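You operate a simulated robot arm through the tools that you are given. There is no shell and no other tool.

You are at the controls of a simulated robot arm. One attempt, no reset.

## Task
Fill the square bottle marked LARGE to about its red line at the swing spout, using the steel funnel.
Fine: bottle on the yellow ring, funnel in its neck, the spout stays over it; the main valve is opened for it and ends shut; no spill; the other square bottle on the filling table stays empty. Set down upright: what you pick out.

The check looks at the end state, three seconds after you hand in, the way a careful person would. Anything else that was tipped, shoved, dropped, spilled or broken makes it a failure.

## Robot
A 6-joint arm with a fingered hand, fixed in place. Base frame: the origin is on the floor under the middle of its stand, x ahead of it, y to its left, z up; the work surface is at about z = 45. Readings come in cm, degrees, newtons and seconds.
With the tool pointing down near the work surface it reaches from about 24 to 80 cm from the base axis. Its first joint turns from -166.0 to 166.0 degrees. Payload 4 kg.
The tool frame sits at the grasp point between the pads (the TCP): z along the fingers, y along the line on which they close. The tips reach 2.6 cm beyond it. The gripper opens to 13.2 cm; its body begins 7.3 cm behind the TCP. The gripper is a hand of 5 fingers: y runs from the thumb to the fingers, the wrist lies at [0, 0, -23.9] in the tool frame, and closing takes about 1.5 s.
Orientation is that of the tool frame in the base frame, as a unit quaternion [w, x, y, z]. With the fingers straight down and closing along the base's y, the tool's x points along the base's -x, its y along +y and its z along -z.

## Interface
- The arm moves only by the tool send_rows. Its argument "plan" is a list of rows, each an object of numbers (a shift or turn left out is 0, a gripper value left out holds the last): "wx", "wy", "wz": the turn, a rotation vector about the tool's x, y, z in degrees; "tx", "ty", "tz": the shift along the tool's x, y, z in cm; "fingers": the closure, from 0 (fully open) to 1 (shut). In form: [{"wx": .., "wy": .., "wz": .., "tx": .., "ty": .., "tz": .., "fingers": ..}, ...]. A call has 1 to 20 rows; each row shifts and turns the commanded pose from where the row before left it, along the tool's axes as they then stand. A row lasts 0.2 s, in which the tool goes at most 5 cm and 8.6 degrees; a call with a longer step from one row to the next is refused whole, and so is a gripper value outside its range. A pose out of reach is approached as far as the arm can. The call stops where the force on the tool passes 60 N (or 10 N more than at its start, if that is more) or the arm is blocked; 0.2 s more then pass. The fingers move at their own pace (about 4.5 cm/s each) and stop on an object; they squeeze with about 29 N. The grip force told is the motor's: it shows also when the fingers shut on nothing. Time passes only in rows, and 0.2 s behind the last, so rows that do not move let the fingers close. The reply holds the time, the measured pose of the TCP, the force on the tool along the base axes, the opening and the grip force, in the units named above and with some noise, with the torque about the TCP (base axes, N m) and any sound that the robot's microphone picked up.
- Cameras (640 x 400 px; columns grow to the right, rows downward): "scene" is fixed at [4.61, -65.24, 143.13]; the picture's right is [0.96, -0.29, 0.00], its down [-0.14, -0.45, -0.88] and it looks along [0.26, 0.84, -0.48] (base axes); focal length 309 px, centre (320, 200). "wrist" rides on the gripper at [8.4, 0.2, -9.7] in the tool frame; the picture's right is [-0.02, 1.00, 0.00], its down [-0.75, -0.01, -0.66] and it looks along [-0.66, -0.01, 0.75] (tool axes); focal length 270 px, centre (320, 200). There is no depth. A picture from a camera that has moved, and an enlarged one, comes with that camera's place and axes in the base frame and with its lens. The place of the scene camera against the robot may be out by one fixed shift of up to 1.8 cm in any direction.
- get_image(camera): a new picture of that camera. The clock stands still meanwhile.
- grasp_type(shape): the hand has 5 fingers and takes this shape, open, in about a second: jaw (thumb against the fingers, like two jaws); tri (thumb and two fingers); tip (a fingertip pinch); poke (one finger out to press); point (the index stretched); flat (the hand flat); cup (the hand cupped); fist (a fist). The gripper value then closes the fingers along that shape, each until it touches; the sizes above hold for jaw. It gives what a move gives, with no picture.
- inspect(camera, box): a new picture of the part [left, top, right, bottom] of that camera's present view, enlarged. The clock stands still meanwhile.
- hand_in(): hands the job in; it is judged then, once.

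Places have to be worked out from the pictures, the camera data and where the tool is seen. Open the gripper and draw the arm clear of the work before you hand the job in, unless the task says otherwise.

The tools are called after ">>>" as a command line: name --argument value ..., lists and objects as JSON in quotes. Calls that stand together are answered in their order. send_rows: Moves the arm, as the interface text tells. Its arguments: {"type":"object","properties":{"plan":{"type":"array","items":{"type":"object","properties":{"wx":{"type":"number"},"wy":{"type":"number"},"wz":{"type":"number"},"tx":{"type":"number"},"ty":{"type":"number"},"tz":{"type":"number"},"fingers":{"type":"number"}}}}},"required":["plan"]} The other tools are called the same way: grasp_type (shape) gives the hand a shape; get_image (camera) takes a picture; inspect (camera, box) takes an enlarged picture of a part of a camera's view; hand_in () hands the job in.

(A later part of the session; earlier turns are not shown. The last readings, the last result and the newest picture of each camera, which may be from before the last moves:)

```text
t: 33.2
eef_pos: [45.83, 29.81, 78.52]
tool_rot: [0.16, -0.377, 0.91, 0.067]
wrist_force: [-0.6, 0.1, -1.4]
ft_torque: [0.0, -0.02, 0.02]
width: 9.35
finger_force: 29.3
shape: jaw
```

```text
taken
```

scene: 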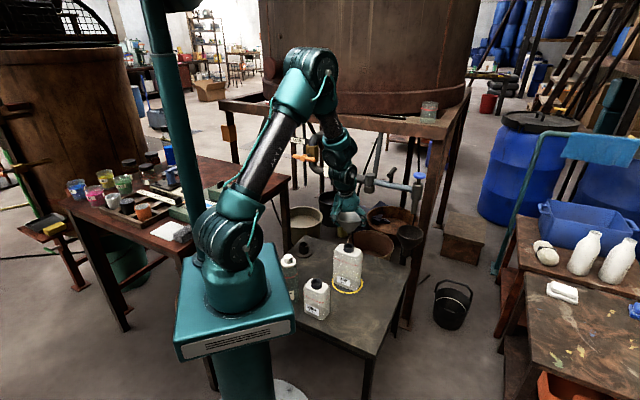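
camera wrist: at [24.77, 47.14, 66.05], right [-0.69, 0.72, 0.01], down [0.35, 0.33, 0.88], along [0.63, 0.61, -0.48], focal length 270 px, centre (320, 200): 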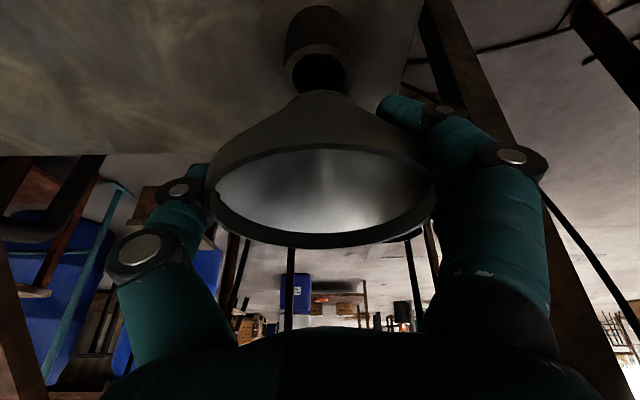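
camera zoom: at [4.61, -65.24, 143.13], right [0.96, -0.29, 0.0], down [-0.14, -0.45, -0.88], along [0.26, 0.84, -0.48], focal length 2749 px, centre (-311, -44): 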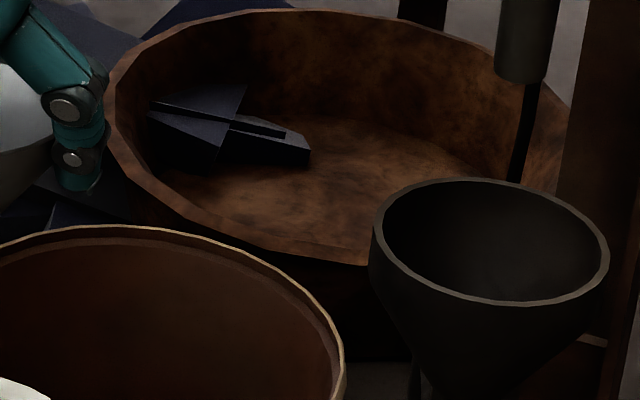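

The stem is almost over the neck, within about half a centimetre. I correct slightly and lower until the stem tip is about 1 cm above the neck to measure again.

>>> send_rows --plan '[{"tx": 0.235, "ty": -0.4, "tz": -0.086}, {"tx": 0.47, "tz": 1.29}, {"tx": 0.47, "tz": 1.29}, {"tx": 0.47, "tz": 1.29}, {"tx": 0.3, "tz": 0.83}, {"tx": 0.17, "tz": 0.47}, {}]'

>>> inspect --camera "wrist" --box '[220, 0, 420, 160]'

>>> inspect --camera "scene" --box '[326, 215, 370, 255]'

```text
t: 34.8
eef_pos: [46.1, 29.52, 73.01]
tool_rot: [0.161, -0.377, 0.91, 0.067]
wrist_force: [-0.1, 0.1, -0.6]
ft_torque: [0.0, -0.03, 0.02]
width: 9.35
finger_force: 29.0
shape: jaw
```

```text
2.50 times, centred on (320, 80) of wrist
camera zoom: at [37.82, 21.58, 79.23], right [-0.69, 0.72, 0.01], down [0.35, 0.33, 0.88], along [0.63, 0.61, -0.48], focal length 676 px, centre (320, 500)
```

zoom: 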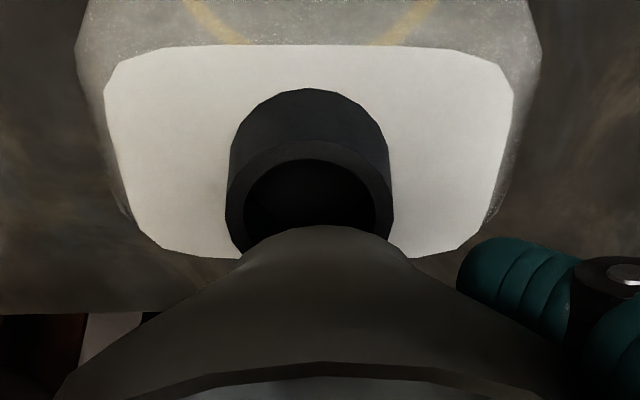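

```text
10.00 times, centred on (348, 235) of scene
camera zoom: at [4.61, -65.24, 143.13], right [0.96, -0.29, 0.0], down [-0.14, -0.45, -0.88], along [0.26, 0.84, -0.48], focal length 3092 px, centre (40, -150)
```

zoom: 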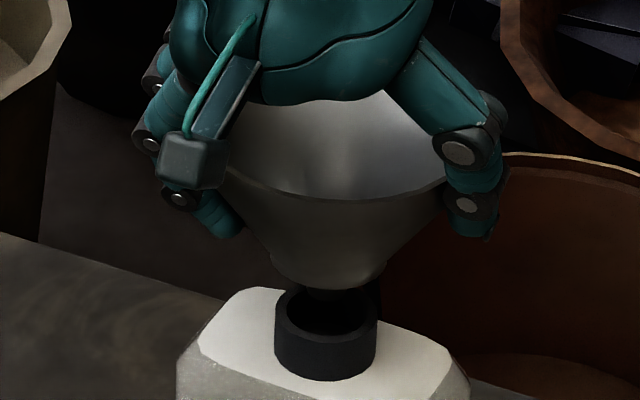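

I enlarge both views further to see the stem against the opening.

>>> inspect --camera "scene" --box '[338, 236, 362, 254]'

>>> get_image --camera "wrist"

```text
16.00 times, centred on (350, 245) of scene
camera zoom: at [4.61, -65.24, 143.13], right [0.96, -0.29, 0.0], down [-0.14, -0.45, -0.88], along [0.26, 0.84, -0.48], focal length 4948 px, centre (-160, -520)
```

zoom: 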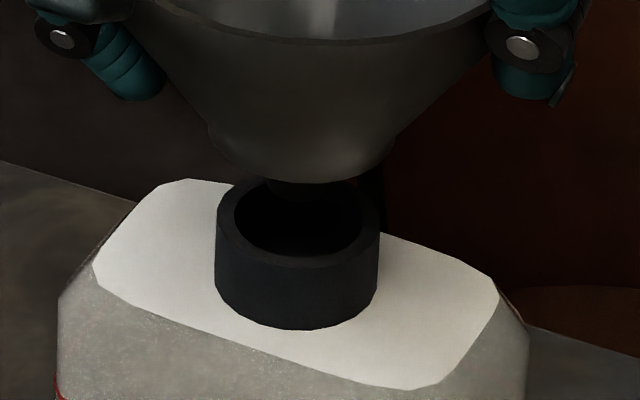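

```text
taken
camera wrist: at [37.82, 21.58, 79.23], right [-0.69, 0.72, 0.01], down [0.35, 0.33, 0.88], along [0.63, 0.61, -0.48], focal length 270 px, centre (320, 200)
```

wrist: 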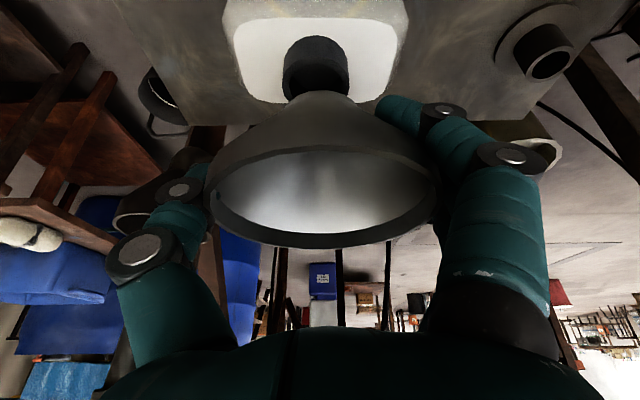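

The neck opening is about 3.4 cm, the stem about 1.6 cm. The two views together put the funnel about 0.33 cm off in tool y and 0.4 cm outward, so I correct that and lower 1.5 cm in gentle steps.

>>> send_rows --plan '[{"tx": 0.4, "ty": -0.33, "tz": -0.14}, {"tx": 0.1, "tz": 0.28}, {"tx": 0.1, "tz": 0.28}, {"tx": 0.1, "tz": 0.28}, {"tx": 0.1, "tz": 0.28}, {"tx": 0.1, "tz": 0.28}, {}]'

>>> inspect --camera "scene" --box '[338, 236, 362, 254]'

>>> inspect --camera "wrist" --box '[220, 0, 420, 160]'

```text
t: 36.4
eef_pos: [46.14, 28.85, 71.5]
tool_rot: [0.16, -0.377, 0.91, 0.066]
wrist_force: [-0.7, -0.3, -0.4]
ft_torque: [-0.03, -0.01, -0.01]
width: 9.32
finger_force: 28.8
shape: jaw
```

```text
16.00 times, centred on (350, 245) of scene
camera zoom: at [4.61, -65.24, 143.13], right [0.96, -0.29, 0.0], down [-0.14, -0.45, -0.88], along [0.26, 0.84, -0.48], focal length 4948 px, centre (-160, -520)
```

zoom: 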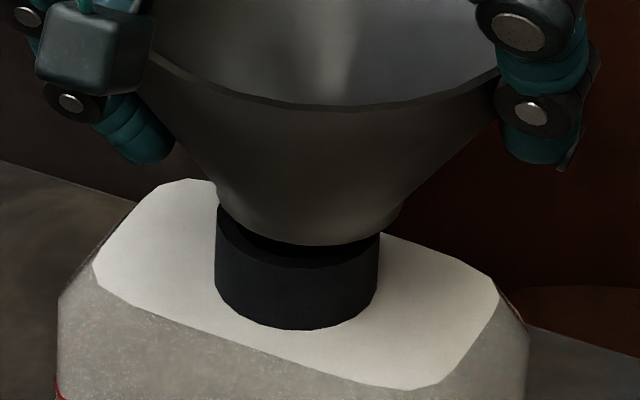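

```text
2.50 times, centred on (320, 80) of wrist
camera zoom: at [37.87, 20.94, 77.73], right [-0.69, 0.72, 0.01], down [0.35, 0.33, 0.88], along [0.63, 0.61, -0.48], focal length 676 px, centre (320, 500)
```

zoom: 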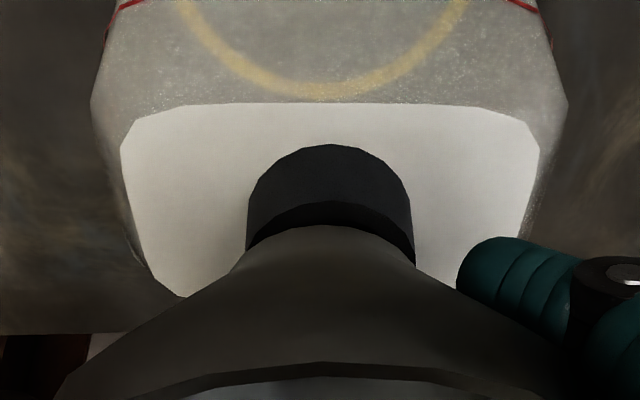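

The stem tip is inside the neck with no contact force. I centre it by 0.2 cm and lower in 0.2 cm steps to seat the cone.

>>> send_rows --plan '[{"tx": 0.188, "ty": 0.15, "tz": -0.068}, {"tx": 0.068, "tz": 0.188}, {"tx": 0.068, "tz": 0.188}, {"tx": 0.068, "tz": 0.188}, {"tx": 0.034, "tz": 0.094}, {}]'

>>> inspect --camera "scene" --box '[338, 236, 362, 254]'

>>> inspect --camera "wrist" --box '[220, 0, 420, 160]'

```text
t: 37.8
eef_pos: [45.73, 28.77, 70.84]
tool_rot: [0.16, -0.377, 0.91, 0.067]
wrist_force: [-0.2, -0.1, 0.0]
ft_torque: [0.01, -0.03, 0.01]
width: 9.34
finger_force: 29.1
shape: jaw
```

```text
16.00 times, centred on (350, 245) of scene
camera zoom: at [4.61, -65.24, 143.13], right [0.96, -0.29, 0.0], down [-0.14, -0.45, -0.88], along [0.26, 0.84, -0.48], focal length 4948 px, centre (-160, -520)
```

zoom: 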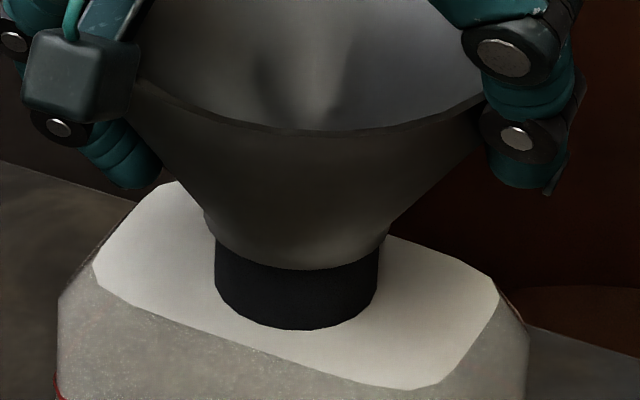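

```text
2.50 times, centred on (320, 80) of wrist
camera zoom: at [37.55, 20.95, 77.06], right [-0.69, 0.72, 0.01], down [0.35, 0.33, 0.88], along [0.63, 0.61, -0.48], focal length 676 px, centre (320, 500)
```

zoom: 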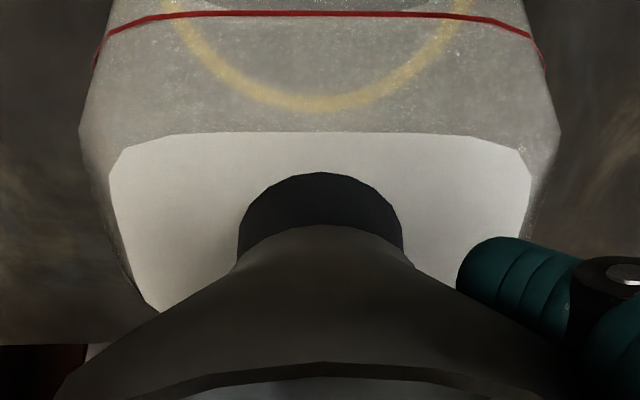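

The funnel is centred on the neck in both views and nearly seated. I lower in 0.1 cm steps watching the force.

>>> send_rows --plan '[{"tx": 0.034, "tz": 0.094}, {"tx": 0.034, "tz": 0.094}, {"tx": 0.034, "tz": 0.094}, {}]'

>>> inspect --camera "scene" --box '[338, 236, 362, 254]'

```text
t: 38.8
eef_pos: [45.89, 28.77, 70.64]
tool_rot: [0.161, -0.376, 0.91, 0.067]
wrist_force: [-0.4, -1.7, 18.1]
ft_torque: [0.33, -0.04, 0.01]
width: 9.32
finger_force: 29.5
shape: jaw
```

```text
16.00 times, centred on (350, 245) of scene
camera zoom: at [4.61, -65.24, 143.13], right [0.96, -0.29, 0.0], down [-0.14, -0.45, -0.88], along [0.26, 0.84, -0.48], focal length 4948 px, centre (-160, -520)
```

zoom: 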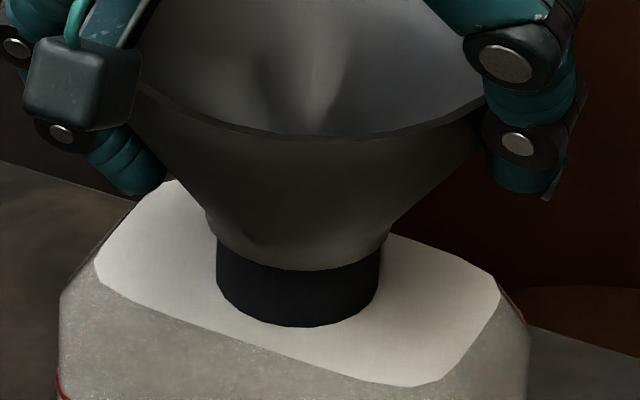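

The force of 18 N shows the cone is seated on the neck. I ease up by 0.15 cm and open the fingers slowly.

>>> send_rows --plan '[{"tx": -0.05, "tz": -0.14}, {}, {"fingers": 0.27}, {"fingers": 0.22}, {"fingers": 0.15}, {"fingers": 0.08}, {"fingers": 0}, {}]'

>>> inspect --camera "scene" --box '[320, 210, 380, 270]'

>>> get_image --camera "wrist"

```text
t: 40.6
eef_pos: [45.73, 28.83, 70.6]
tool_rot: [0.16, -0.377, 0.91, 0.067]
wrist_force: [-0.2, 0.5, 0.2]
ft_torque: [-0.01, -0.01, 0.01]
width: 13.18
finger_force: 0.0
shape: jaw
```

```text
6.67 times, centred on (350, 240) of scene
camera zoom: at [4.61, -65.24, 143.13], right [0.96, -0.29, 0.0], down [-0.14, -0.45, -0.88], along [0.26, 0.84, -0.48], focal length 2061 px, centre (120, -67)
```

zoom: 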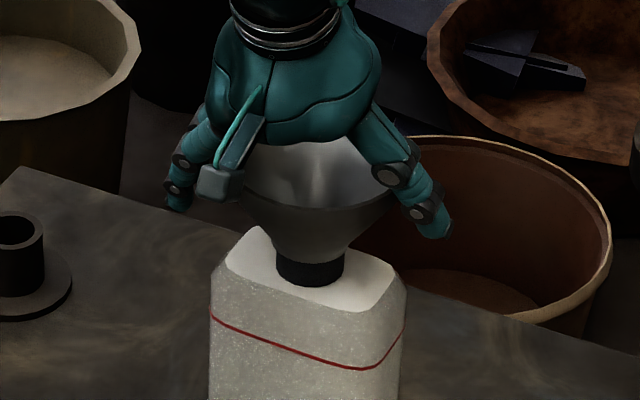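

```text
taken
camera wrist: at [37.58, 20.96, 76.9], right [-0.69, 0.72, 0.01], down [0.35, 0.33, 0.88], along [0.63, 0.61, -0.48], focal length 270 px, centre (320, 200)
```

wrist: 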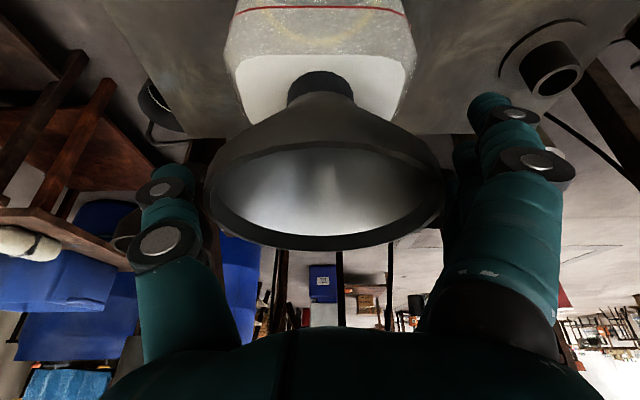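

The funnel stands on its own in the neck. I centre the hand by 0.28 cm and withdraw straight up.

>>> send_rows --plan '[{"ty": 0.28}, {"tx": -0.34, "tz": -0.94}, {"tx": -0.34, "tz": -0.94}, {"tx": -0.51, "tz": -1.41}, {"tx": -0.68, "tz": -1.88}, {"tx": -0.68, "tz": -1.88}, {"tx": -0.68, "tz": -1.88}, {"tx": -0.68, "tz": -1.88}, {"tx": -0.68, "tz": -1.88}, {"tx": -0.68, "tz": -1.88}]'

>>> inspect --camera "scene" --box '[310, 210, 390, 310]'

>>> get_image --camera "wrist"

```text
t: 42.8
eef_pos: [45.62, 29.03, 86.14]
tool_rot: [0.161, -0.377, 0.91, 0.066]
wrist_force: [-0.1, 0.2, 0.4]
ft_torque: [0.01, 0.01, 0.01]
width: 13.15
finger_force: 0.0
shape: jaw
```

```text
4.00 times, centred on (350, 260) of scene
camera zoom: at [4.61, -65.24, 143.13], right [0.96, -0.29, 0.0], down [-0.14, -0.45, -0.88], along [0.26, 0.84, -0.48], focal length 1237 px, centre (200, -40)
```

zoom: 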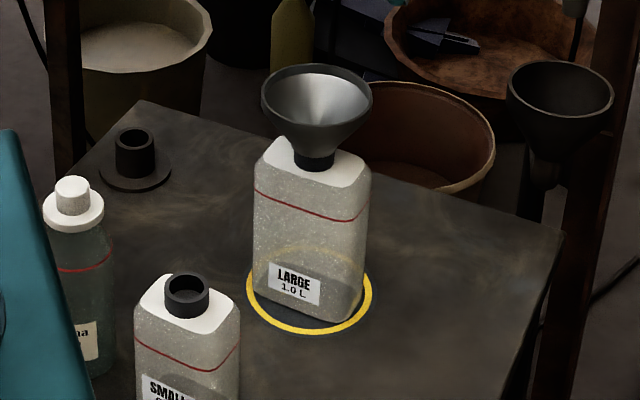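

```text
taken
camera wrist: at [37.36, 21.16, 92.45], right [-0.69, 0.72, 0.01], down [0.35, 0.33, 0.88], along [0.63, 0.61, -0.48], focal length 270 px, centre (320, 200)
```

wrist: 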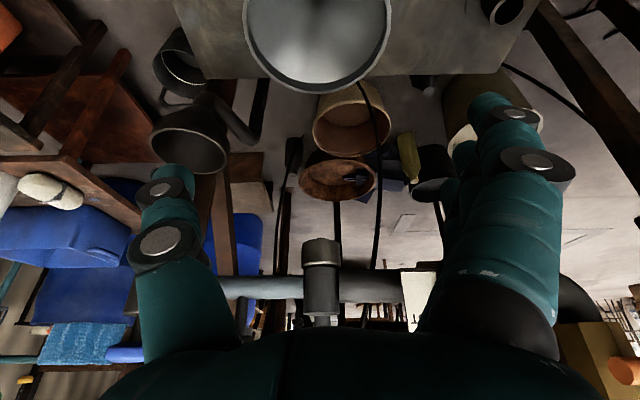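

The funnel is seated upright on LARGE, which stands inside the ring. Next is the spout, so I level the hand, rise and turn to view the swing arm, its handle and the blue knob from above.

>>> send_rows --plan '[{"tz": -2}, {"wy": 6.7}, {"wy": 6.7}, {"wy": 6.6}, {"wz": 6.7}, {"wz": 6.7}, {"wz": 6.6}, {"tx": -0.13, "ty": -1.03, "tz": -2.6}, {"tx": -0.13, "ty": -1.03, "tz": -2.6}, {"tx": -0.13, "ty": -1.03, "tz": -2.6}, {"tx": -0.13, "ty": -1.03, "tz": -2.6}, {"tx": -0.13, "ty": -1.03, "tz": -2.6}, {"tx": -0.13, "ty": -1.03, "tz": -2.6}, {"tx": -0.13, "ty": -1.03, "tz": -2.6}, {"tx": -0.13, "ty": -1.03, "tz": -2.6}]'

>>> get_image --camera "wrist"

>>> inspect --camera "wrist" --box '[180, 80, 480, 320]'

```text
t: 46.0
eef_pos: [49.57, 21.28, 108.9]
tool_rot: [0.001, -0.217, 0.976, 0.0]
wrist_force: [0.7, 0.3, -0.1]
ft_torque: [0.0, -0.01, 0.01]
width: 13.17
finger_force: 0.1
shape: jaw
```

```text
taken
camera wrist: at [41.7, 18.0, 118.65], right [-0.41, 0.91, 0.0], down [0.69, 0.3, 0.66], along [0.6, 0.27, -0.75], focal length 270 px, centre (320, 200)
```

wrist: 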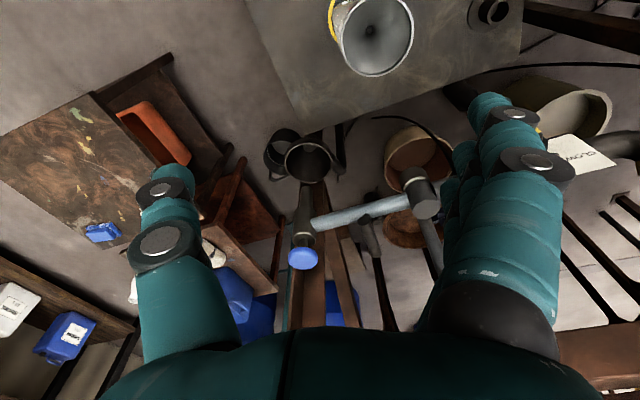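

```text
1.67 times, centred on (330, 200) of wrist
camera zoom: at [41.7, 18.0, 118.65], right [-0.41, 0.91, 0.0], down [0.69, 0.3, 0.66], along [0.6, 0.27, -0.75], focal length 450 px, centre (303, 200)
```

zoom: 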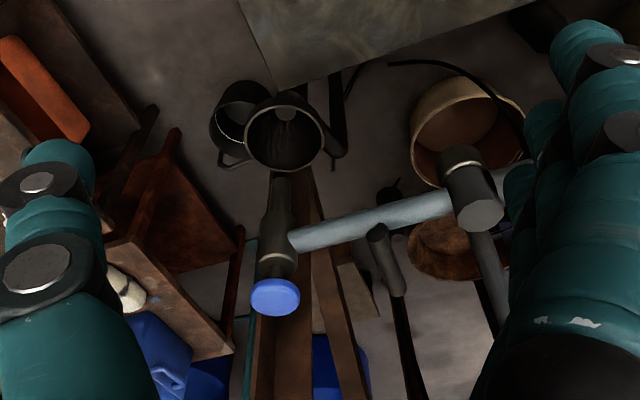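

The T-handle on the swing arm is a bar about 7.4 cm long from (64.2, 35.0) to (69.3, 40.4), at z about 92. The pivot is at (60.5, 44.1), and the spout needs a 90° clockwise swing to be over the funnel. I turn the hand so its jaws will straddle the bar ends, and move above it.

>>> send_rows --plan '[{"wz": -8.45}, {"wz": -8.45}, {"wz": -8.45}, {"wz": -8.45}, {"wz": -8.45}, {"wz": -8.45}, {"wz": -8.45}, {"wz": -8.45}, {"wz": -8.45}, {"wz": -8.45}, {"wz": -8.45}, {"wz": -8.45}, {"wz": -8.45}, {"tx": 0.04, "ty": -3.38, "tz": 0.3}, {"tx": 0.04, "ty": -3.38, "tz": 0.3}, {"tx": 0.04, "ty": -3.38, "tz": 0.3}, {"tx": 0.04, "ty": -3.38, "tz": 0.3}, {"tx": 0.04, "ty": -3.38, "tz": 0.3}, {"tx": 0.04, "ty": -3.38, "tz": 0.3}, {"tx": 0.04, "ty": -3.38, "tz": 0.3}]'

>>> get_image --camera "wrist"

>>> inspect --camera "scene" --box '[310, 60, 470, 220]'

```text
t: 50.2
eef_pos: [56.8, 29.09, 112.47]
tool_rot: [-0.012, 0.919, -0.392, -0.021]
wrist_force: [-0.3, 0.5, -0.5]
ft_torque: [0.01, -0.01, 0.03]
width: 13.21
finger_force: 0.1
shape: jaw
out of reach, approached as far as the arm can: row 10, 11, 12, 13, 15, 16, 17, 18, 19, 20
```

```text
taken
camera wrist: at [62.58, 22.5, 121.79], right [-0.74, -0.68, 0.0], down [-0.49, 0.53, 0.69], along [-0.47, 0.51, -0.72], focal length 270 px, centre (320, 200)
```

wrist: 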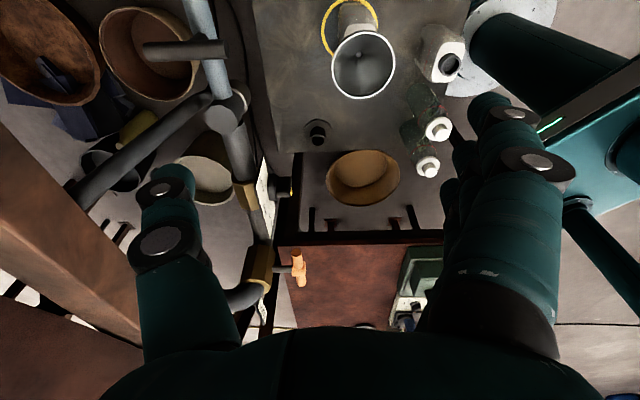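

```text
2.50 times, centred on (390, 140) of scene
camera zoom: at [4.61, -65.24, 143.13], right [0.96, -0.29, 0.0], down [-0.14, -0.45, -0.88], along [0.26, 0.84, -0.48], focal length 773 px, centre (145, 350)
```

zoom: 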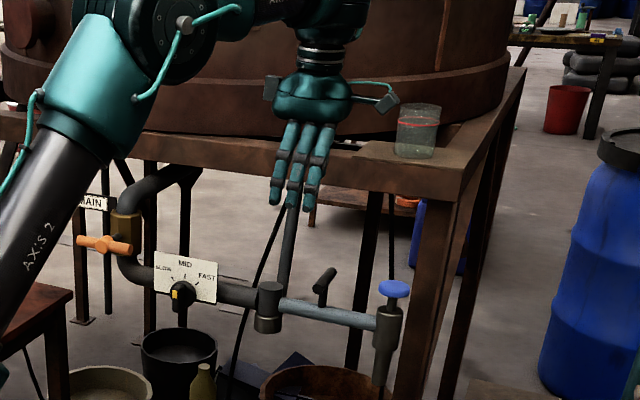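

That pose is out of reach with the hand upright, so I will use a tilted hand instead. I back off toward the robot and turn the hand the other way, so the fingers rather than the thumb go on the far end of the bar, checking which yaw angles are reachable in free air.

>>> send_rows --plan '[{"ty": 4.7}, {"ty": 4.7}, {"ty": 4.6}, {"wz": 8.2}, {"wz": 8.2}, {"wz": 8.2}, {"wz": 8.2}, {"wz": 8.2}, {"wz": 8.2}, {"wz": 8.2}, {"wz": 8.2}, {"wz": 8.2}, {"wz": 8.2}, {"wz": 8.2}, {"wz": 8.2}, {"wz": 8.2}, {"wz": 8.2}, {"wz": 8.2}, {"wz": 8.2}, {"wz": 8.2}]'

>>> send_rows --plan '[{"wz": 8.2}, {"wz": 8.2}, {"wz": 8.2}, {"wz": 8.2}, {"wz": 7.8}, {"wz": 8.2}, {"wz": 8.2}, {"wz": 8.2}, {"wz": 8.2}, {"wz": 8.2}, {"wz": 8.2}, {"wz": 8.2}, {"wz": 8.2}, {"wz": 8.2}, {"wz": 8.2}, {"wz": 8.0}]'

```text
t: 54.4
eef_pos: [49.61, 20.4, 117.16]
tool_rot: [-0.018, 0.05, 0.998, 0.018]
wrist_force: [0.2, -0.5, -0.1]
ft_torque: [0.03, 0.04, 0.01]
width: 13.19
finger_force: 0.1
shape: jaw
out of reach, approached as far as the arm can: row 1, 2, 3
```

```text
t: 57.8
eef_pos: [49.65, 20.39, 117.15]
tool_rot: [-0.023, 0.928, 0.371, -0.009]
wrist_force: [-0.2, 0.0, -0.2]
ft_torque: [0.0, 0.02, -0.01]
width: 13.18
finger_force: 0.1
shape: jaw
```

Yaw down to about -136° is reachable, which covers the swing. I level the small tilt error, turn back so the fingers will be on the bar's far side, and add a 20° tilt toward the robot for reach.

>>> send_rows --plan '[{"wx": -2.8}, {"wz": -8.31}, {"wz": -8.31}, {"wz": -8.31}, {"wz": -8.31}, {"wz": -8.31}, {"wz": -8.31}, {"wz": -8.31}, {"wz": -8.31}, {"wz": -8.31}, {"wz": -8.31}, {"wz": -8.31}, {"wx": -6.67}, {"wx": -6.67}, {"wx": -6.66}]'

>>> get_image --camera "wrist"

```text
t: 61.0
eef_pos: [54.98, 21.74, 126.7]
tool_rot: [0.064, 0.375, 0.911, 0.16]
wrist_force: [-0.4, 0.1, 0.4]
ft_torque: [-0.01, 0.01, 0.0]
width: 13.18
finger_force: 0.1
shape: jaw
out of reach, approached as far as the arm can: row 1, 13, 14, 15
```

```text
taken
camera wrist: at [46.76, 25.49, 135.88], right [0.68, 0.65, 0.34], down [0.37, -0.7, 0.61], along [0.64, -0.29, -0.72], focal length 270 px, centre (320, 200)
```

wrist: 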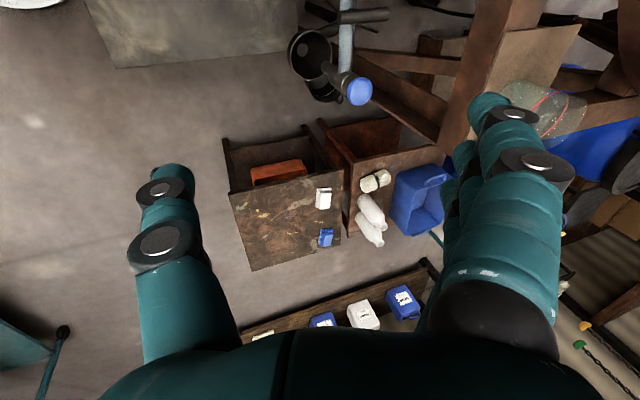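

The tilt at this height pushes the arm against a limit and the hand drifted up to z 127. I look at the whole arm to see its configuration.

>>> get_image --camera "scene"

```text
taken
```

scene: 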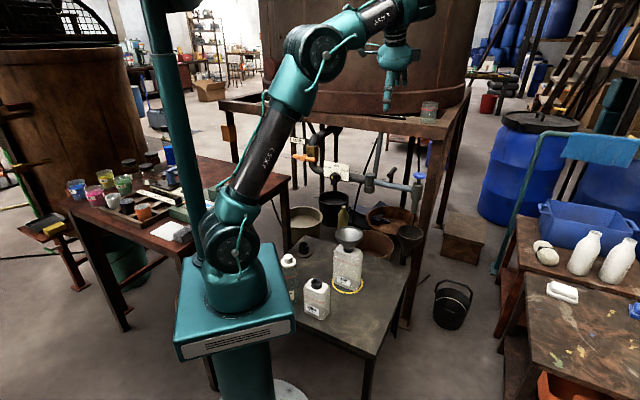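

The arm works fine lower down, so I descend with this tilt toward the pre-grasp point above the handle bar.

>>> send_rows --plan '[{"tx": 0.296, "ty": 0.629, "tz": 2.82}, {"tx": 0.296, "ty": 0.629, "tz": 2.82}, {"tx": 0.296, "ty": 0.629, "tz": 2.82}, {"tx": 0.296, "ty": 0.629, "tz": 2.82}, {"tx": 0.296, "ty": 0.629, "tz": 2.82}, {"tx": 0.296, "ty": 0.629, "tz": 2.82}, {"tx": 0.296, "ty": 0.629, "tz": 2.82}, {"tx": 0.296, "ty": 0.629, "tz": 2.82}]'

>>> get_image --camera "wrist"

>>> inspect --camera "scene" --box '[310, 60, 470, 220]'

```text
t: 62.8
eef_pos: [66.55, 33.9, 112.54]
tool_rot: [0.066, 0.375, 0.911, 0.161]
wrist_force: [0.5, 0.4, 0.0]
ft_torque: [-0.02, 0.02, -0.02]
width: 13.18
finger_force: 0.1
shape: jaw
out of reach, approached as far as the arm can: row 1, 2, 3, 4, 5, 6, 7, 8
```

```text
taken
camera wrist: at [58.13, 37.51, 121.73], right [0.68, 0.65, 0.34], down [0.36, -0.7, 0.61], along [0.64, -0.29, -0.71], focal length 270 px, centre (320, 200)
```

wrist: 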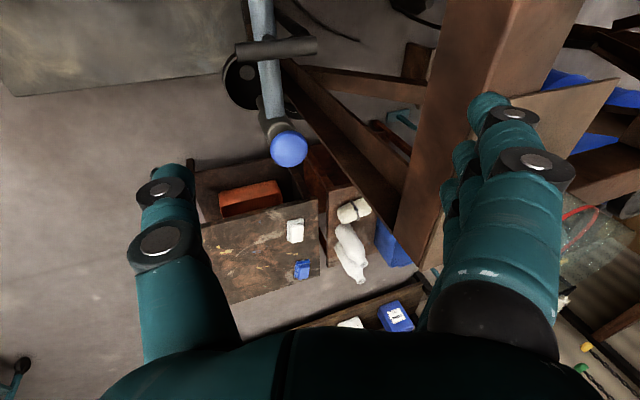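

```text
2.50 times, centred on (390, 140) of scene
camera zoom: at [4.61, -65.24, 143.13], right [0.96, -0.29, 0.0], down [-0.14, -0.45, -0.88], along [0.26, 0.84, -0.48], focal length 773 px, centre (145, 350)
```

zoom: 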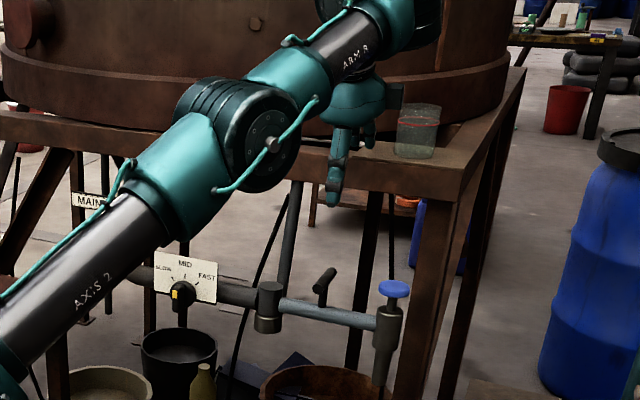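

The hand has ended near the platform edge and its jar with an awkward arm shape, so I look closely at the clearance before any further motion.

>>> get_image --camera "scene"

>>> inspect --camera "scene" --box '[370, 50, 450, 150]'

```text
taken
```

scene: 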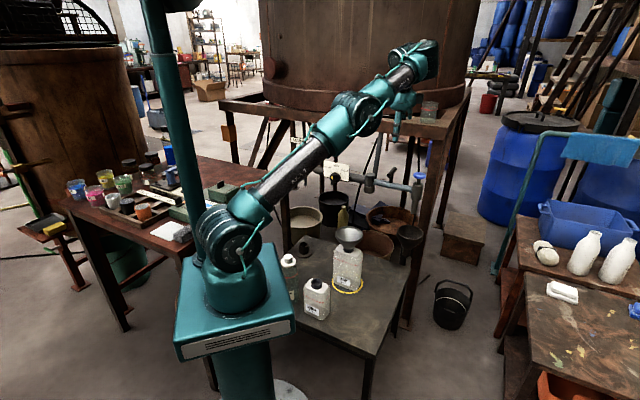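

```text
4.00 times, centred on (410, 100) of scene
camera zoom: at [4.61, -65.24, 143.13], right [0.96, -0.29, 0.0], down [-0.14, -0.45, -0.88], along [0.26, 0.84, -0.48], focal length 1237 px, centre (-40, 600)
```

zoom: 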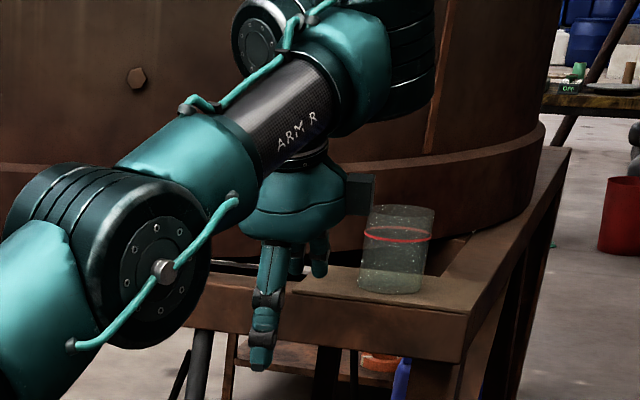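

The hand is free of contact, but the arm is stretched straight, which is what limits it. I pull the hand back toward the robot, horizontally, to bend the elbow again.

>>> send_rows --plan '[{"ty": -3.5, "tz": -1.28}, {"ty": -3.5, "tz": -1.28}, {"ty": -3.5, "tz": -1.28}, {"ty": -3.5, "tz": -1.28}, {"ty": -3.5, "tz": -1.28}, {}]'

>>> get_image --camera "scene"

```text
t: 64.2
eef_pos: [62.57, 23.78, 120.9]
tool_rot: [0.065, 0.375, 0.911, 0.16]
wrist_force: [-0.2, 0.8, 0.0]
ft_torque: [0.01, 0.0, 0.01]
width: 13.2
finger_force: 0.1
shape: jaw
out of reach, approached as far as the arm can: row 1, 2, 3, 4, 5
```

```text
taken
```

scene: 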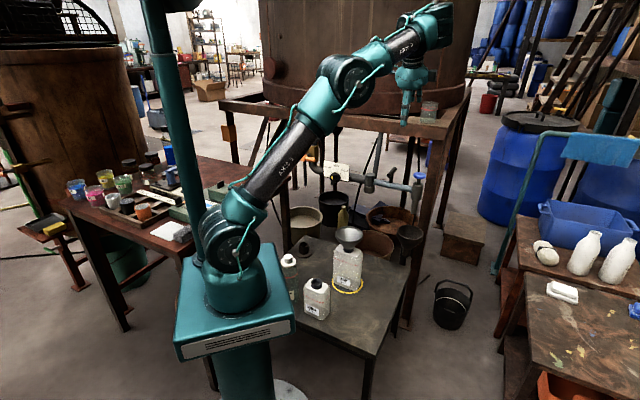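

The solver seems trapped against a joint limit in this posture. I undo the tilt step by step in free air, to see which motions are followed.

>>> send_rows --plan '[{"wx": 6.67}, {"wx": 6.67}, {"wx": 6.66}, {}, {"tz": 1}, {"tz": 1}]'

>>> get_image --camera "scene"

```text
t: 65.6
eef_pos: [59.94, 17.59, 116.94]
tool_rot: [0.028, 0.381, 0.922, 0.065]
wrist_force: [0.0, -0.3, 0.3]
ft_torque: [0.0, 0.03, -0.01]
width: 13.18
finger_force: 0.0
shape: jaw
out of reach, approached as far as the arm can: row 1, 2, 3
```

```text
taken
```

scene: 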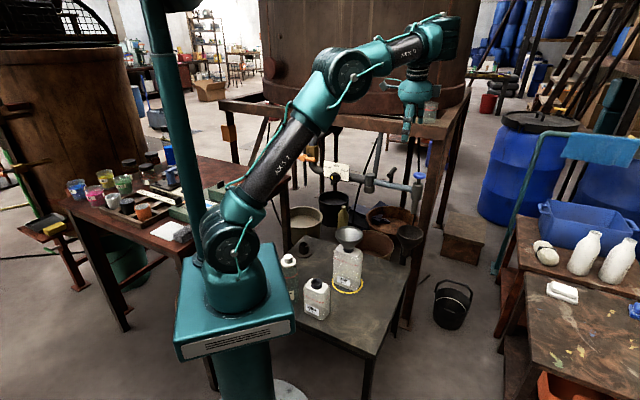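

It is freeing up: the last two steps were followed and the elbow is bending again. I move down and inward toward (50, 22, 100).

>>> send_rows --plan '[{"tx": 1.26, "ty": -0.78, "tz": 2.04}, {"tx": 1.26, "ty": -0.78, "tz": 2.04}, {"tx": 1.26, "ty": -0.78, "tz": 2.04}, {"tx": 1.26, "ty": -0.78, "tz": 2.04}, {"tx": 1.26, "ty": -0.78, "tz": 2.04}, {"tx": 1.26, "ty": -0.78, "tz": 2.04}, {"tx": 1.26, "ty": -0.78, "tz": 2.04}, {"tx": 1.26, "ty": -0.78, "tz": 2.04}]'

>>> get_image --camera "scene"

```text
t: 67.4
eef_pos: [62.07, 25.71, 112.6]
tool_rot: [0.026, 0.381, 0.922, 0.064]
wrist_force: [-0.7, 0.3, 0.2]
ft_torque: [-0.01, -0.01, -0.01]
width: 13.19
finger_force: 0.0
shape: jaw
out of reach, approached as far as the arm can: row 1, 2, 3, 4, 5, 6, 7, 8
```

```text
taken
```

scene: 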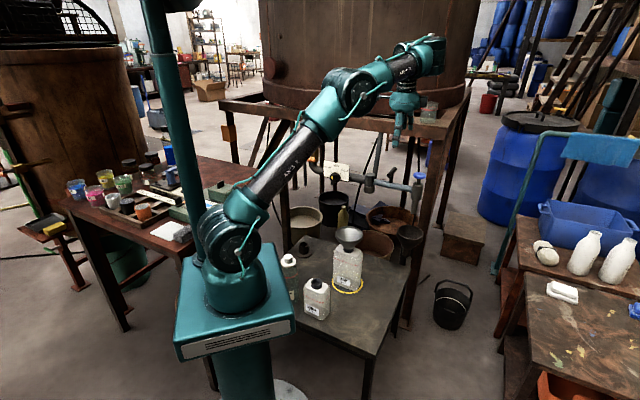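

I test small 1 cm steps, since the earlier small ones were followed.

>>> send_rows --plan '[{"tz": 1}, {"tz": 1}, {"tz": 1}, {"ty": -1}, {"ty": -1}, {"tx": 1}, {"tx": 1}]'

>>> inspect --camera "scene" --box '[300, 10, 460, 170]'

```text
t: 69.0
eef_pos: [62.01, 27.03, 111.69]
tool_rot: [0.025, 0.381, 0.922, 0.064]
wrist_force: [-0.4, 1.0, 0.0]
ft_torque: [0.01, -0.02, 0.01]
width: 13.2
finger_force: 0.0
shape: jaw
out of reach, approached as far as the arm can: row 1, 2, 3, 4, 5, 6, 7
```

```text
2.50 times, centred on (380, 90) of scene
camera zoom: at [4.61, -65.24, 143.13], right [0.96, -0.29, 0.0], down [-0.14, -0.45, -0.88], along [0.26, 0.84, -0.48], focal length 773 px, centre (170, 475)
```

zoom: 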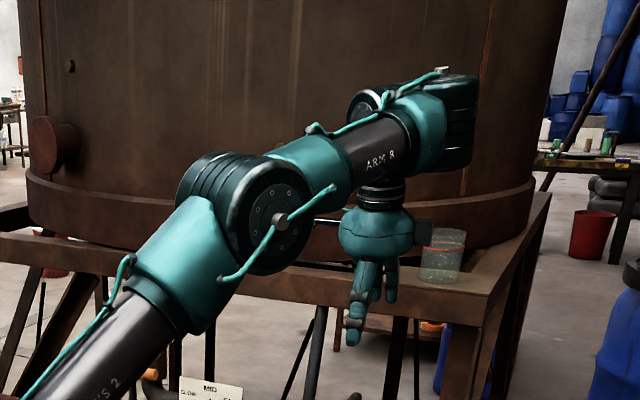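

The wrist seems to have flipped to a posture where the forearm overshoots the hand, and it is stuck fully stretched. Before trying to unflip it I swing the hand away from the platform and its jar, toward open space at smaller y.

>>> send_rows --plan '[{"tx": -2.79, "ty": -1.09, "tz": -0.15}, {"tx": -2.79, "ty": -1.09, "tz": -0.15}, {"tx": -2.79, "ty": -1.2, "tz": -0.15}, {"tx": -2.7, "ty": -1.3, "tz": -0.15}, {"tx": -2.7, "ty": -1.4, "tz": -0.15}, {"tx": -2.6, "ty": -1.5, "tz": -0.15}, {"tx": -2.6, "ty": -1.6, "tz": -0.15}, {"tx": -2.5, "ty": -1.7, "tz": -0.15}]'

>>> get_image --camera "scene"

```text
t: 70.8
eef_pos: [69.63, 4.01, 111.31]
tool_rot: [0.027, 0.381, 0.922, 0.065]
wrist_force: [0.2, -0.2, 0.3]
ft_torque: [0.01, -0.03, 0.02]
width: 13.19
finger_force: 0.2
shape: jaw
```

```text
taken
```

scene: 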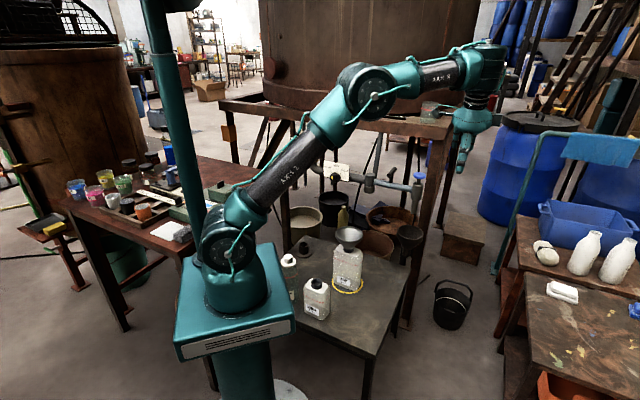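

This pose was followed without any flag, so I test moving inward and down from here.

>>> send_rows --plan '[{"tx": 1.4, "ty": -1.6, "tz": 1.0}, {"tx": 1.4, "ty": -1.6, "tz": 1.0}, {"tx": 1.4, "ty": -1.6, "tz": 1.0}, {"tx": 1.4, "ty": -1.6, "tz": 1.0}, {"tx": 1.4, "ty": -1.6, "tz": 1.0}, {"wx": 2.7}, {"wx": 2.7}, {"wx": 2.7}]'

>>> get_image --camera "scene"

```text
t: 72.6
eef_pos: [66.26, 3.95, 110.45]
tool_rot: [0.002, 0.381, 0.924, -0.001]
wrist_force: [0.4, -0.3, 0.5]
ft_torque: [0.0, 0.02, -0.02]
width: 13.19
finger_force: 0.2
shape: jaw
out of reach, approached as far as the arm can: row 2, 3, 4, 5, 6
```

```text
taken
```

scene: 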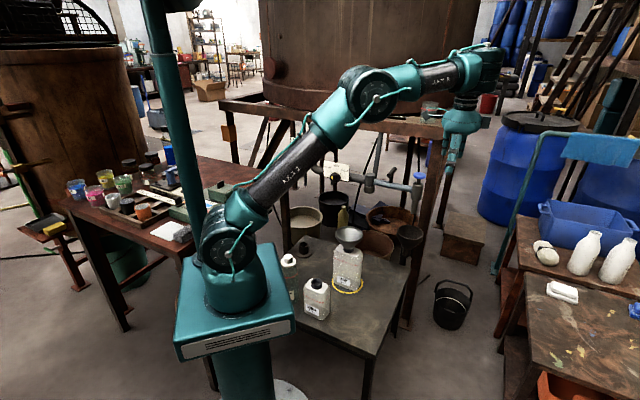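

Inward motion is blocked in this posture. I look closely at the wrist to understand the configuration.

>>> inspect --camera "scene" --box '[400, 30, 520, 180]'

>>> get_image --camera "wrist"

```text
2.67 times, centred on (460, 105) of scene
camera zoom: at [4.61, -65.24, 143.13], right [0.96, -0.29, 0.0], down [-0.14, -0.45, -0.88], along [0.26, 0.84, -0.48], focal length 825 px, centre (-53, 453)
```

zoom: 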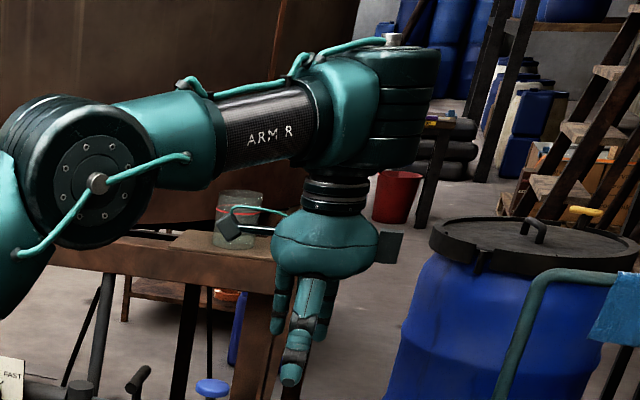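

```text
taken
camera wrist: at [60.27, 10.01, 120.17], right [0.72, 0.69, 0.0], down [0.52, -0.54, 0.66], along [0.46, -0.47, -0.75], focal length 270 px, centre (320, 200)
```

wrist: 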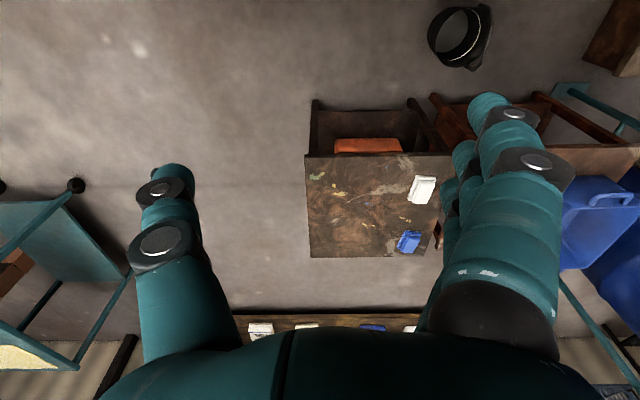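

I take a closer look at the wrist joints.

>>> inspect --camera "scene" --box '[435, 35, 505, 125]'

```text
4.44 times, centred on (470, 80) of scene
camera zoom: at [4.61, -65.24, 143.13], right [0.96, -0.29, 0.0], down [-0.14, -0.45, -0.88], along [0.26, 0.84, -0.48], focal length 1374 px, centre (-347, 733)
```

zoom: 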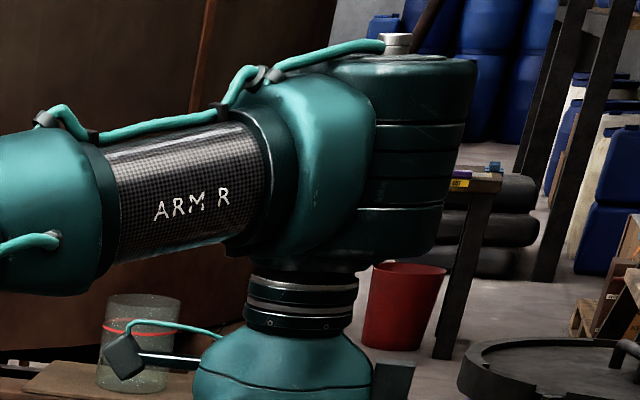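

I probe the yaw limits in free air here, since the posture change happened at a yaw limit and might be undone at one.

>>> send_rows --plan '[{"wz": 8.5}, {"wz": 8.5}, {"wz": 8.5}, {"wz": 8.5}, {"wz": 8.5}, {"wz": 8.5}, {"wz": 8.5}, {"wz": 8.5}, {"wz": 8.5}, {"wz": 8.5}, {"wz": 8.5}, {"wz": 8.5}, {"wz": 8.5}, {"wz": 8.5}, {"wz": 8.5}, {"wz": 8.5}]'

>>> get_image --camera "scene"

```text
t: 76.0
eef_pos: [66.35, 3.91, 110.59]
tool_rot: [0.0, 1.0, -0.009, 0.0]
wrist_force: [-0.6, -0.1, -0.6]
ft_torque: [0.0, -0.03, 0.01]
width: 13.18
finger_force: 0.0
shape: jaw
```

```text
taken
```

scene: 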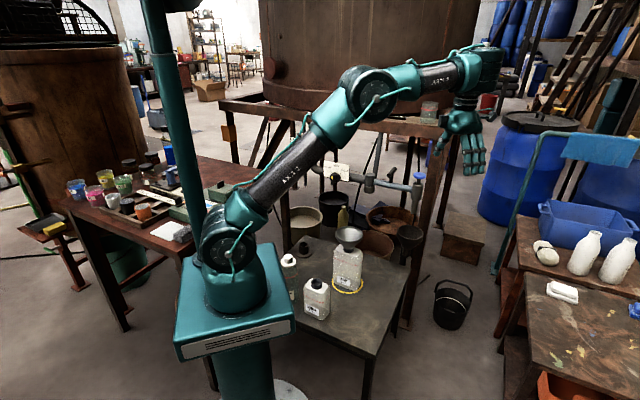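

No flag yet; I keep turning the same way to find the limit.

>>> send_rows --plan '[{"wz": 8.5}, {"wz": 8.5}, {"wz": 8.5}, {"wz": 8.5}, {"wz": 8.5}, {"wz": 8.5}, {"wz": 8.5}, {"wz": 8.5}, {"wz": 8.5}, {"wz": 8.5}, {"wz": 8.5}, {"wz": 8.5}, {"wz": 8.5}, {"wz": 8.5}, {"wz": 8.5}, {"wz": 8.5}]'

>>> get_image --camera "scene"

```text
t: 79.4
eef_pos: [66.28, 3.79, 110.52]
tool_rot: [0.003, -0.367, 0.93, -0.001]
wrist_force: [-1.1, 0.9, 0.4]
ft_torque: [0.03, 0.01, -0.01]
width: 13.18
finger_force: 0.1
shape: jaw
out of reach, approached as far as the arm can: row 4, 5, 6, 15, 16
```

```text
taken
```

scene: 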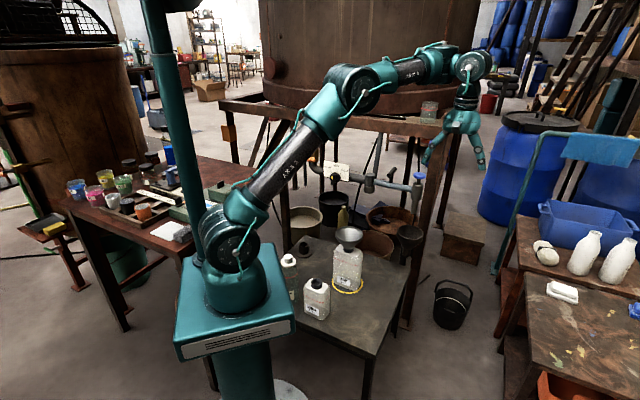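

The wrist has flipped back to its normal shape, with the disc joint above the hand as it was at first. I now move inward and down to confirm that it follows.

>>> send_rows --plan '[{"tx": 0.69, "ty": 2.0, "tz": 0.83}, {"tx": 0.69, "ty": 2.0, "tz": 0.83}, {"tx": 0.69, "ty": 2.0, "tz": 0.83}, {"tx": 0.69, "ty": 2.0, "tz": 0.83}, {"tx": 0.69, "ty": 2.0, "tz": 0.83}, {"tx": 0.69, "ty": 2.0, "tz": 0.83}]'

>>> get_image --camera "scene"

```text
t: 80.8
eef_pos: [61.23, 10.28, 111.7]
tool_rot: [-0.001, -0.368, 0.93, -0.001]
wrist_force: [0.9, -0.2, -0.3]
ft_torque: [-0.02, 0.0, 0.01]
width: 13.21
finger_force: 0.0
shape: jaw
out of reach, approached as far as the arm can: row 2, 3, 4, 5, 6
```

```text
taken
```

scene: 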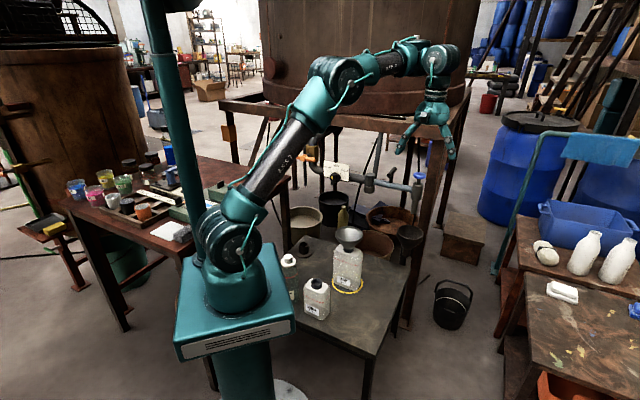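

I test pure directions separately, starting with straight down.

>>> send_rows --plan '[{"tz": 2}, {"tz": 2}, {"tz": 2}, {}]'

>>> send_rows --plan '[{"wz": 4}, {"wz": 4}, {}]'

>>> send_rows --plan '[{"tz": 2}, {"tz": 2}, {}]'

```text
t: 81.8
eef_pos: [64.25, 11.0, 108.48]
tool_rot: [-0.003, -0.367, 0.93, -0.001]
wrist_force: [-0.1, 0.5, 0.5]
ft_torque: [-0.02, -0.02, 0.0]
width: 13.2
finger_force: 0.1
shape: jaw
out of reach, approached as far as the arm can: row 1, 2, 3
```

```text
t: 82.6
eef_pos: [64.36, 11.01, 108.53]
tool_rot: [-0.001, -0.302, 0.953, 0.0]
wrist_force: [-0.2, 0.4, 0.3]
ft_torque: [0.0, 0.03, -0.04]
width: 13.22
finger_force: 0.0
shape: jaw
```

```text
t: 83.4
eef_pos: [66.06, 11.37, 106.05]
tool_rot: [-0.002, -0.302, 0.953, -0.001]
wrist_force: [0.1, -0.2, 0.2]
ft_torque: [0.02, 0.0, 0.0]
width: 13.19
finger_force: 0.0
shape: jaw
out of reach, approached as far as the arm can: row 1, 2
```

Sliding only happens on a sphere around the shoulder, so the elbow angle seems frozen. I test a small outward step, and then a small inward and upward one, to see which way it is free.

>>> send_rows --plan '[{"tx": -0.5}, {"tx": -0.5}, {}]'

>>> send_rows --plan '[{"tx": 0.5}, {"tx": 0.5}, {"tx": 0.5}, {"tx": 0.5}, {}]'

>>> send_rows --plan '[{"tz": -2}, {"tz": -2}, {}]'

```text
t: 84.2
eef_pos: [67.0, 11.96, 106.07]
tool_rot: [0.002, -0.302, 0.953, -0.001]
wrist_force: [-0.5, -0.1, 0.4]
ft_torque: [-0.02, -0.01, 0.03]
width: 13.21
finger_force: 0.1
shape: jaw
```

```text
t: 85.4
eef_pos: [65.94, 10.7, 106.45]
tool_rot: [-0.002, -0.301, 0.954, 0.0]
wrist_force: [0.4, 0.4, 0.0]
ft_torque: [-0.03, 0.0, 0.01]
width: 13.2
finger_force: 0.0
shape: jaw
out of reach, approached as far as the arm can: row 3, 4
```

```text
t: 86.2
eef_pos: [64.68, 10.47, 109.36]
tool_rot: [0.003, -0.302, 0.953, 0.0]
wrist_force: [-0.8, 0.5, 0.4]
ft_torque: [-0.01, 0.01, 0.0]
width: 13.14
finger_force: 0.0
shape: jaw
out of reach, approached as far as the arm can: row 1, 2
```

The data fit an elbow that has bent slightly past straight into its short wrong-way range. I stretch fully outward and then sweep downward, which should bend it the normal way.

>>> send_rows --plan '[{"tx": -1.4, "ty": -0.67, "tz": -1.28}, {"tx": -1.4, "ty": -0.67, "tz": -1.28}, {"tx": -0.86, "ty": -0.42, "tz": 1.15}, {"tx": -0.86, "ty": -0.42, "tz": 1.15}, {"tx": -0.86, "ty": -0.42, "tz": 1.3}, {"tx": -0.8, "ty": -0.4, "tz": 1.5}, {"tx": -0.7, "ty": -0.35, "tz": 1.8}, {"tx": -0.5, "ty": -0.25, "tz": 2.0}, {"tx": 0, "ty": 0, "tz": 2.0}, {"tz": 2.0}]'

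>>> get_image --camera "scene"

```text
t: 88.4
eef_pos: [71.41, 11.3, 97.18]
tool_rot: [-0.001, -0.302, 0.953, -0.001]
wrist_force: [0.2, -0.4, -0.2]
ft_torque: [0.01, -0.02, -0.04]
width: 13.19
finger_force: 0.1
shape: jaw
out of reach, approached as far as the arm can: row 1, 2, 9, 10
```

```text
taken
```

scene: 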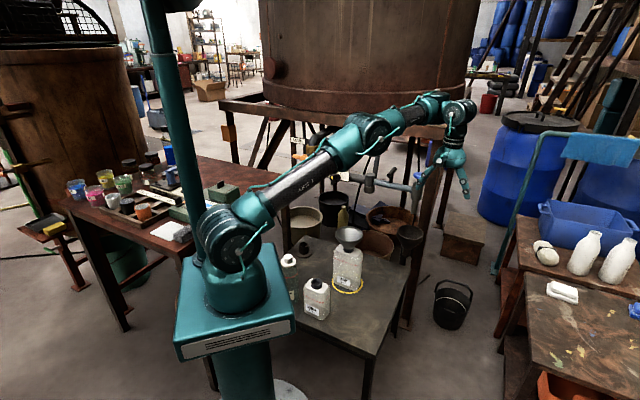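

Everything fits an elbow caught in a small wrong-way bend. I push outward beyond reach while sweeping down so it straightens fully, and then go down and inward so it bends the right way.

>>> send_rows --plan '[{"tx": -2.86, "ty": -1.4, "tz": 1.71}, {"tx": -2.86, "ty": -1.4, "tz": 1.71}, {"tx": -2.86, "ty": -1.4, "tz": 1.71}, {"tx": -2.86, "ty": -1.4, "tz": 1.71}, {"tx": -2.86, "ty": -1.4, "tz": 1.71}, {"tx": -1.11, "ty": -0.54, "tz": 3.8}, {"tx": -1.11, "ty": -0.54, "tz": 3.8}, {"tx": 0.45, "ty": 0.22, "tz": 3.3}, {"tx": 0.9, "ty": 0.44, "tz": 3.3}, {"tx": 0.9, "ty": 0.44, "tz": 3.3}]'

>>> get_image --camera "scene"

```text
t: 90.6
eef_pos: [74.89, 10.49, 73.94]
tool_rot: [-0.017, -0.302, 0.953, -0.001]
wrist_force: [-0.4, 0.1, 0.3]
ft_torque: [-0.04, 0.0, 0.0]
width: 13.18
finger_force: 0.1
shape: jaw
out of reach, approached as far as the arm can: row 1, 2, 3, 4, 5, 6, 7, 8, 9, 10
```

```text
taken
```

scene: 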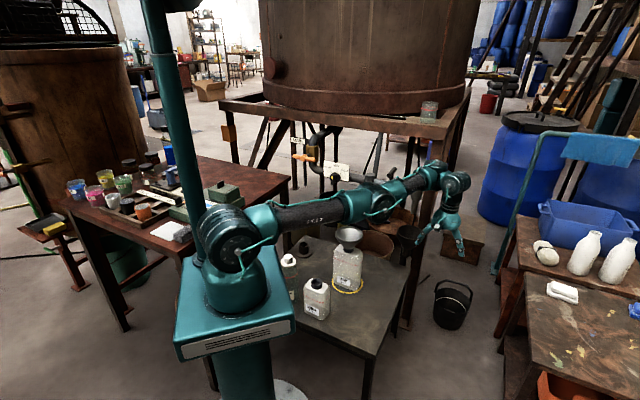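

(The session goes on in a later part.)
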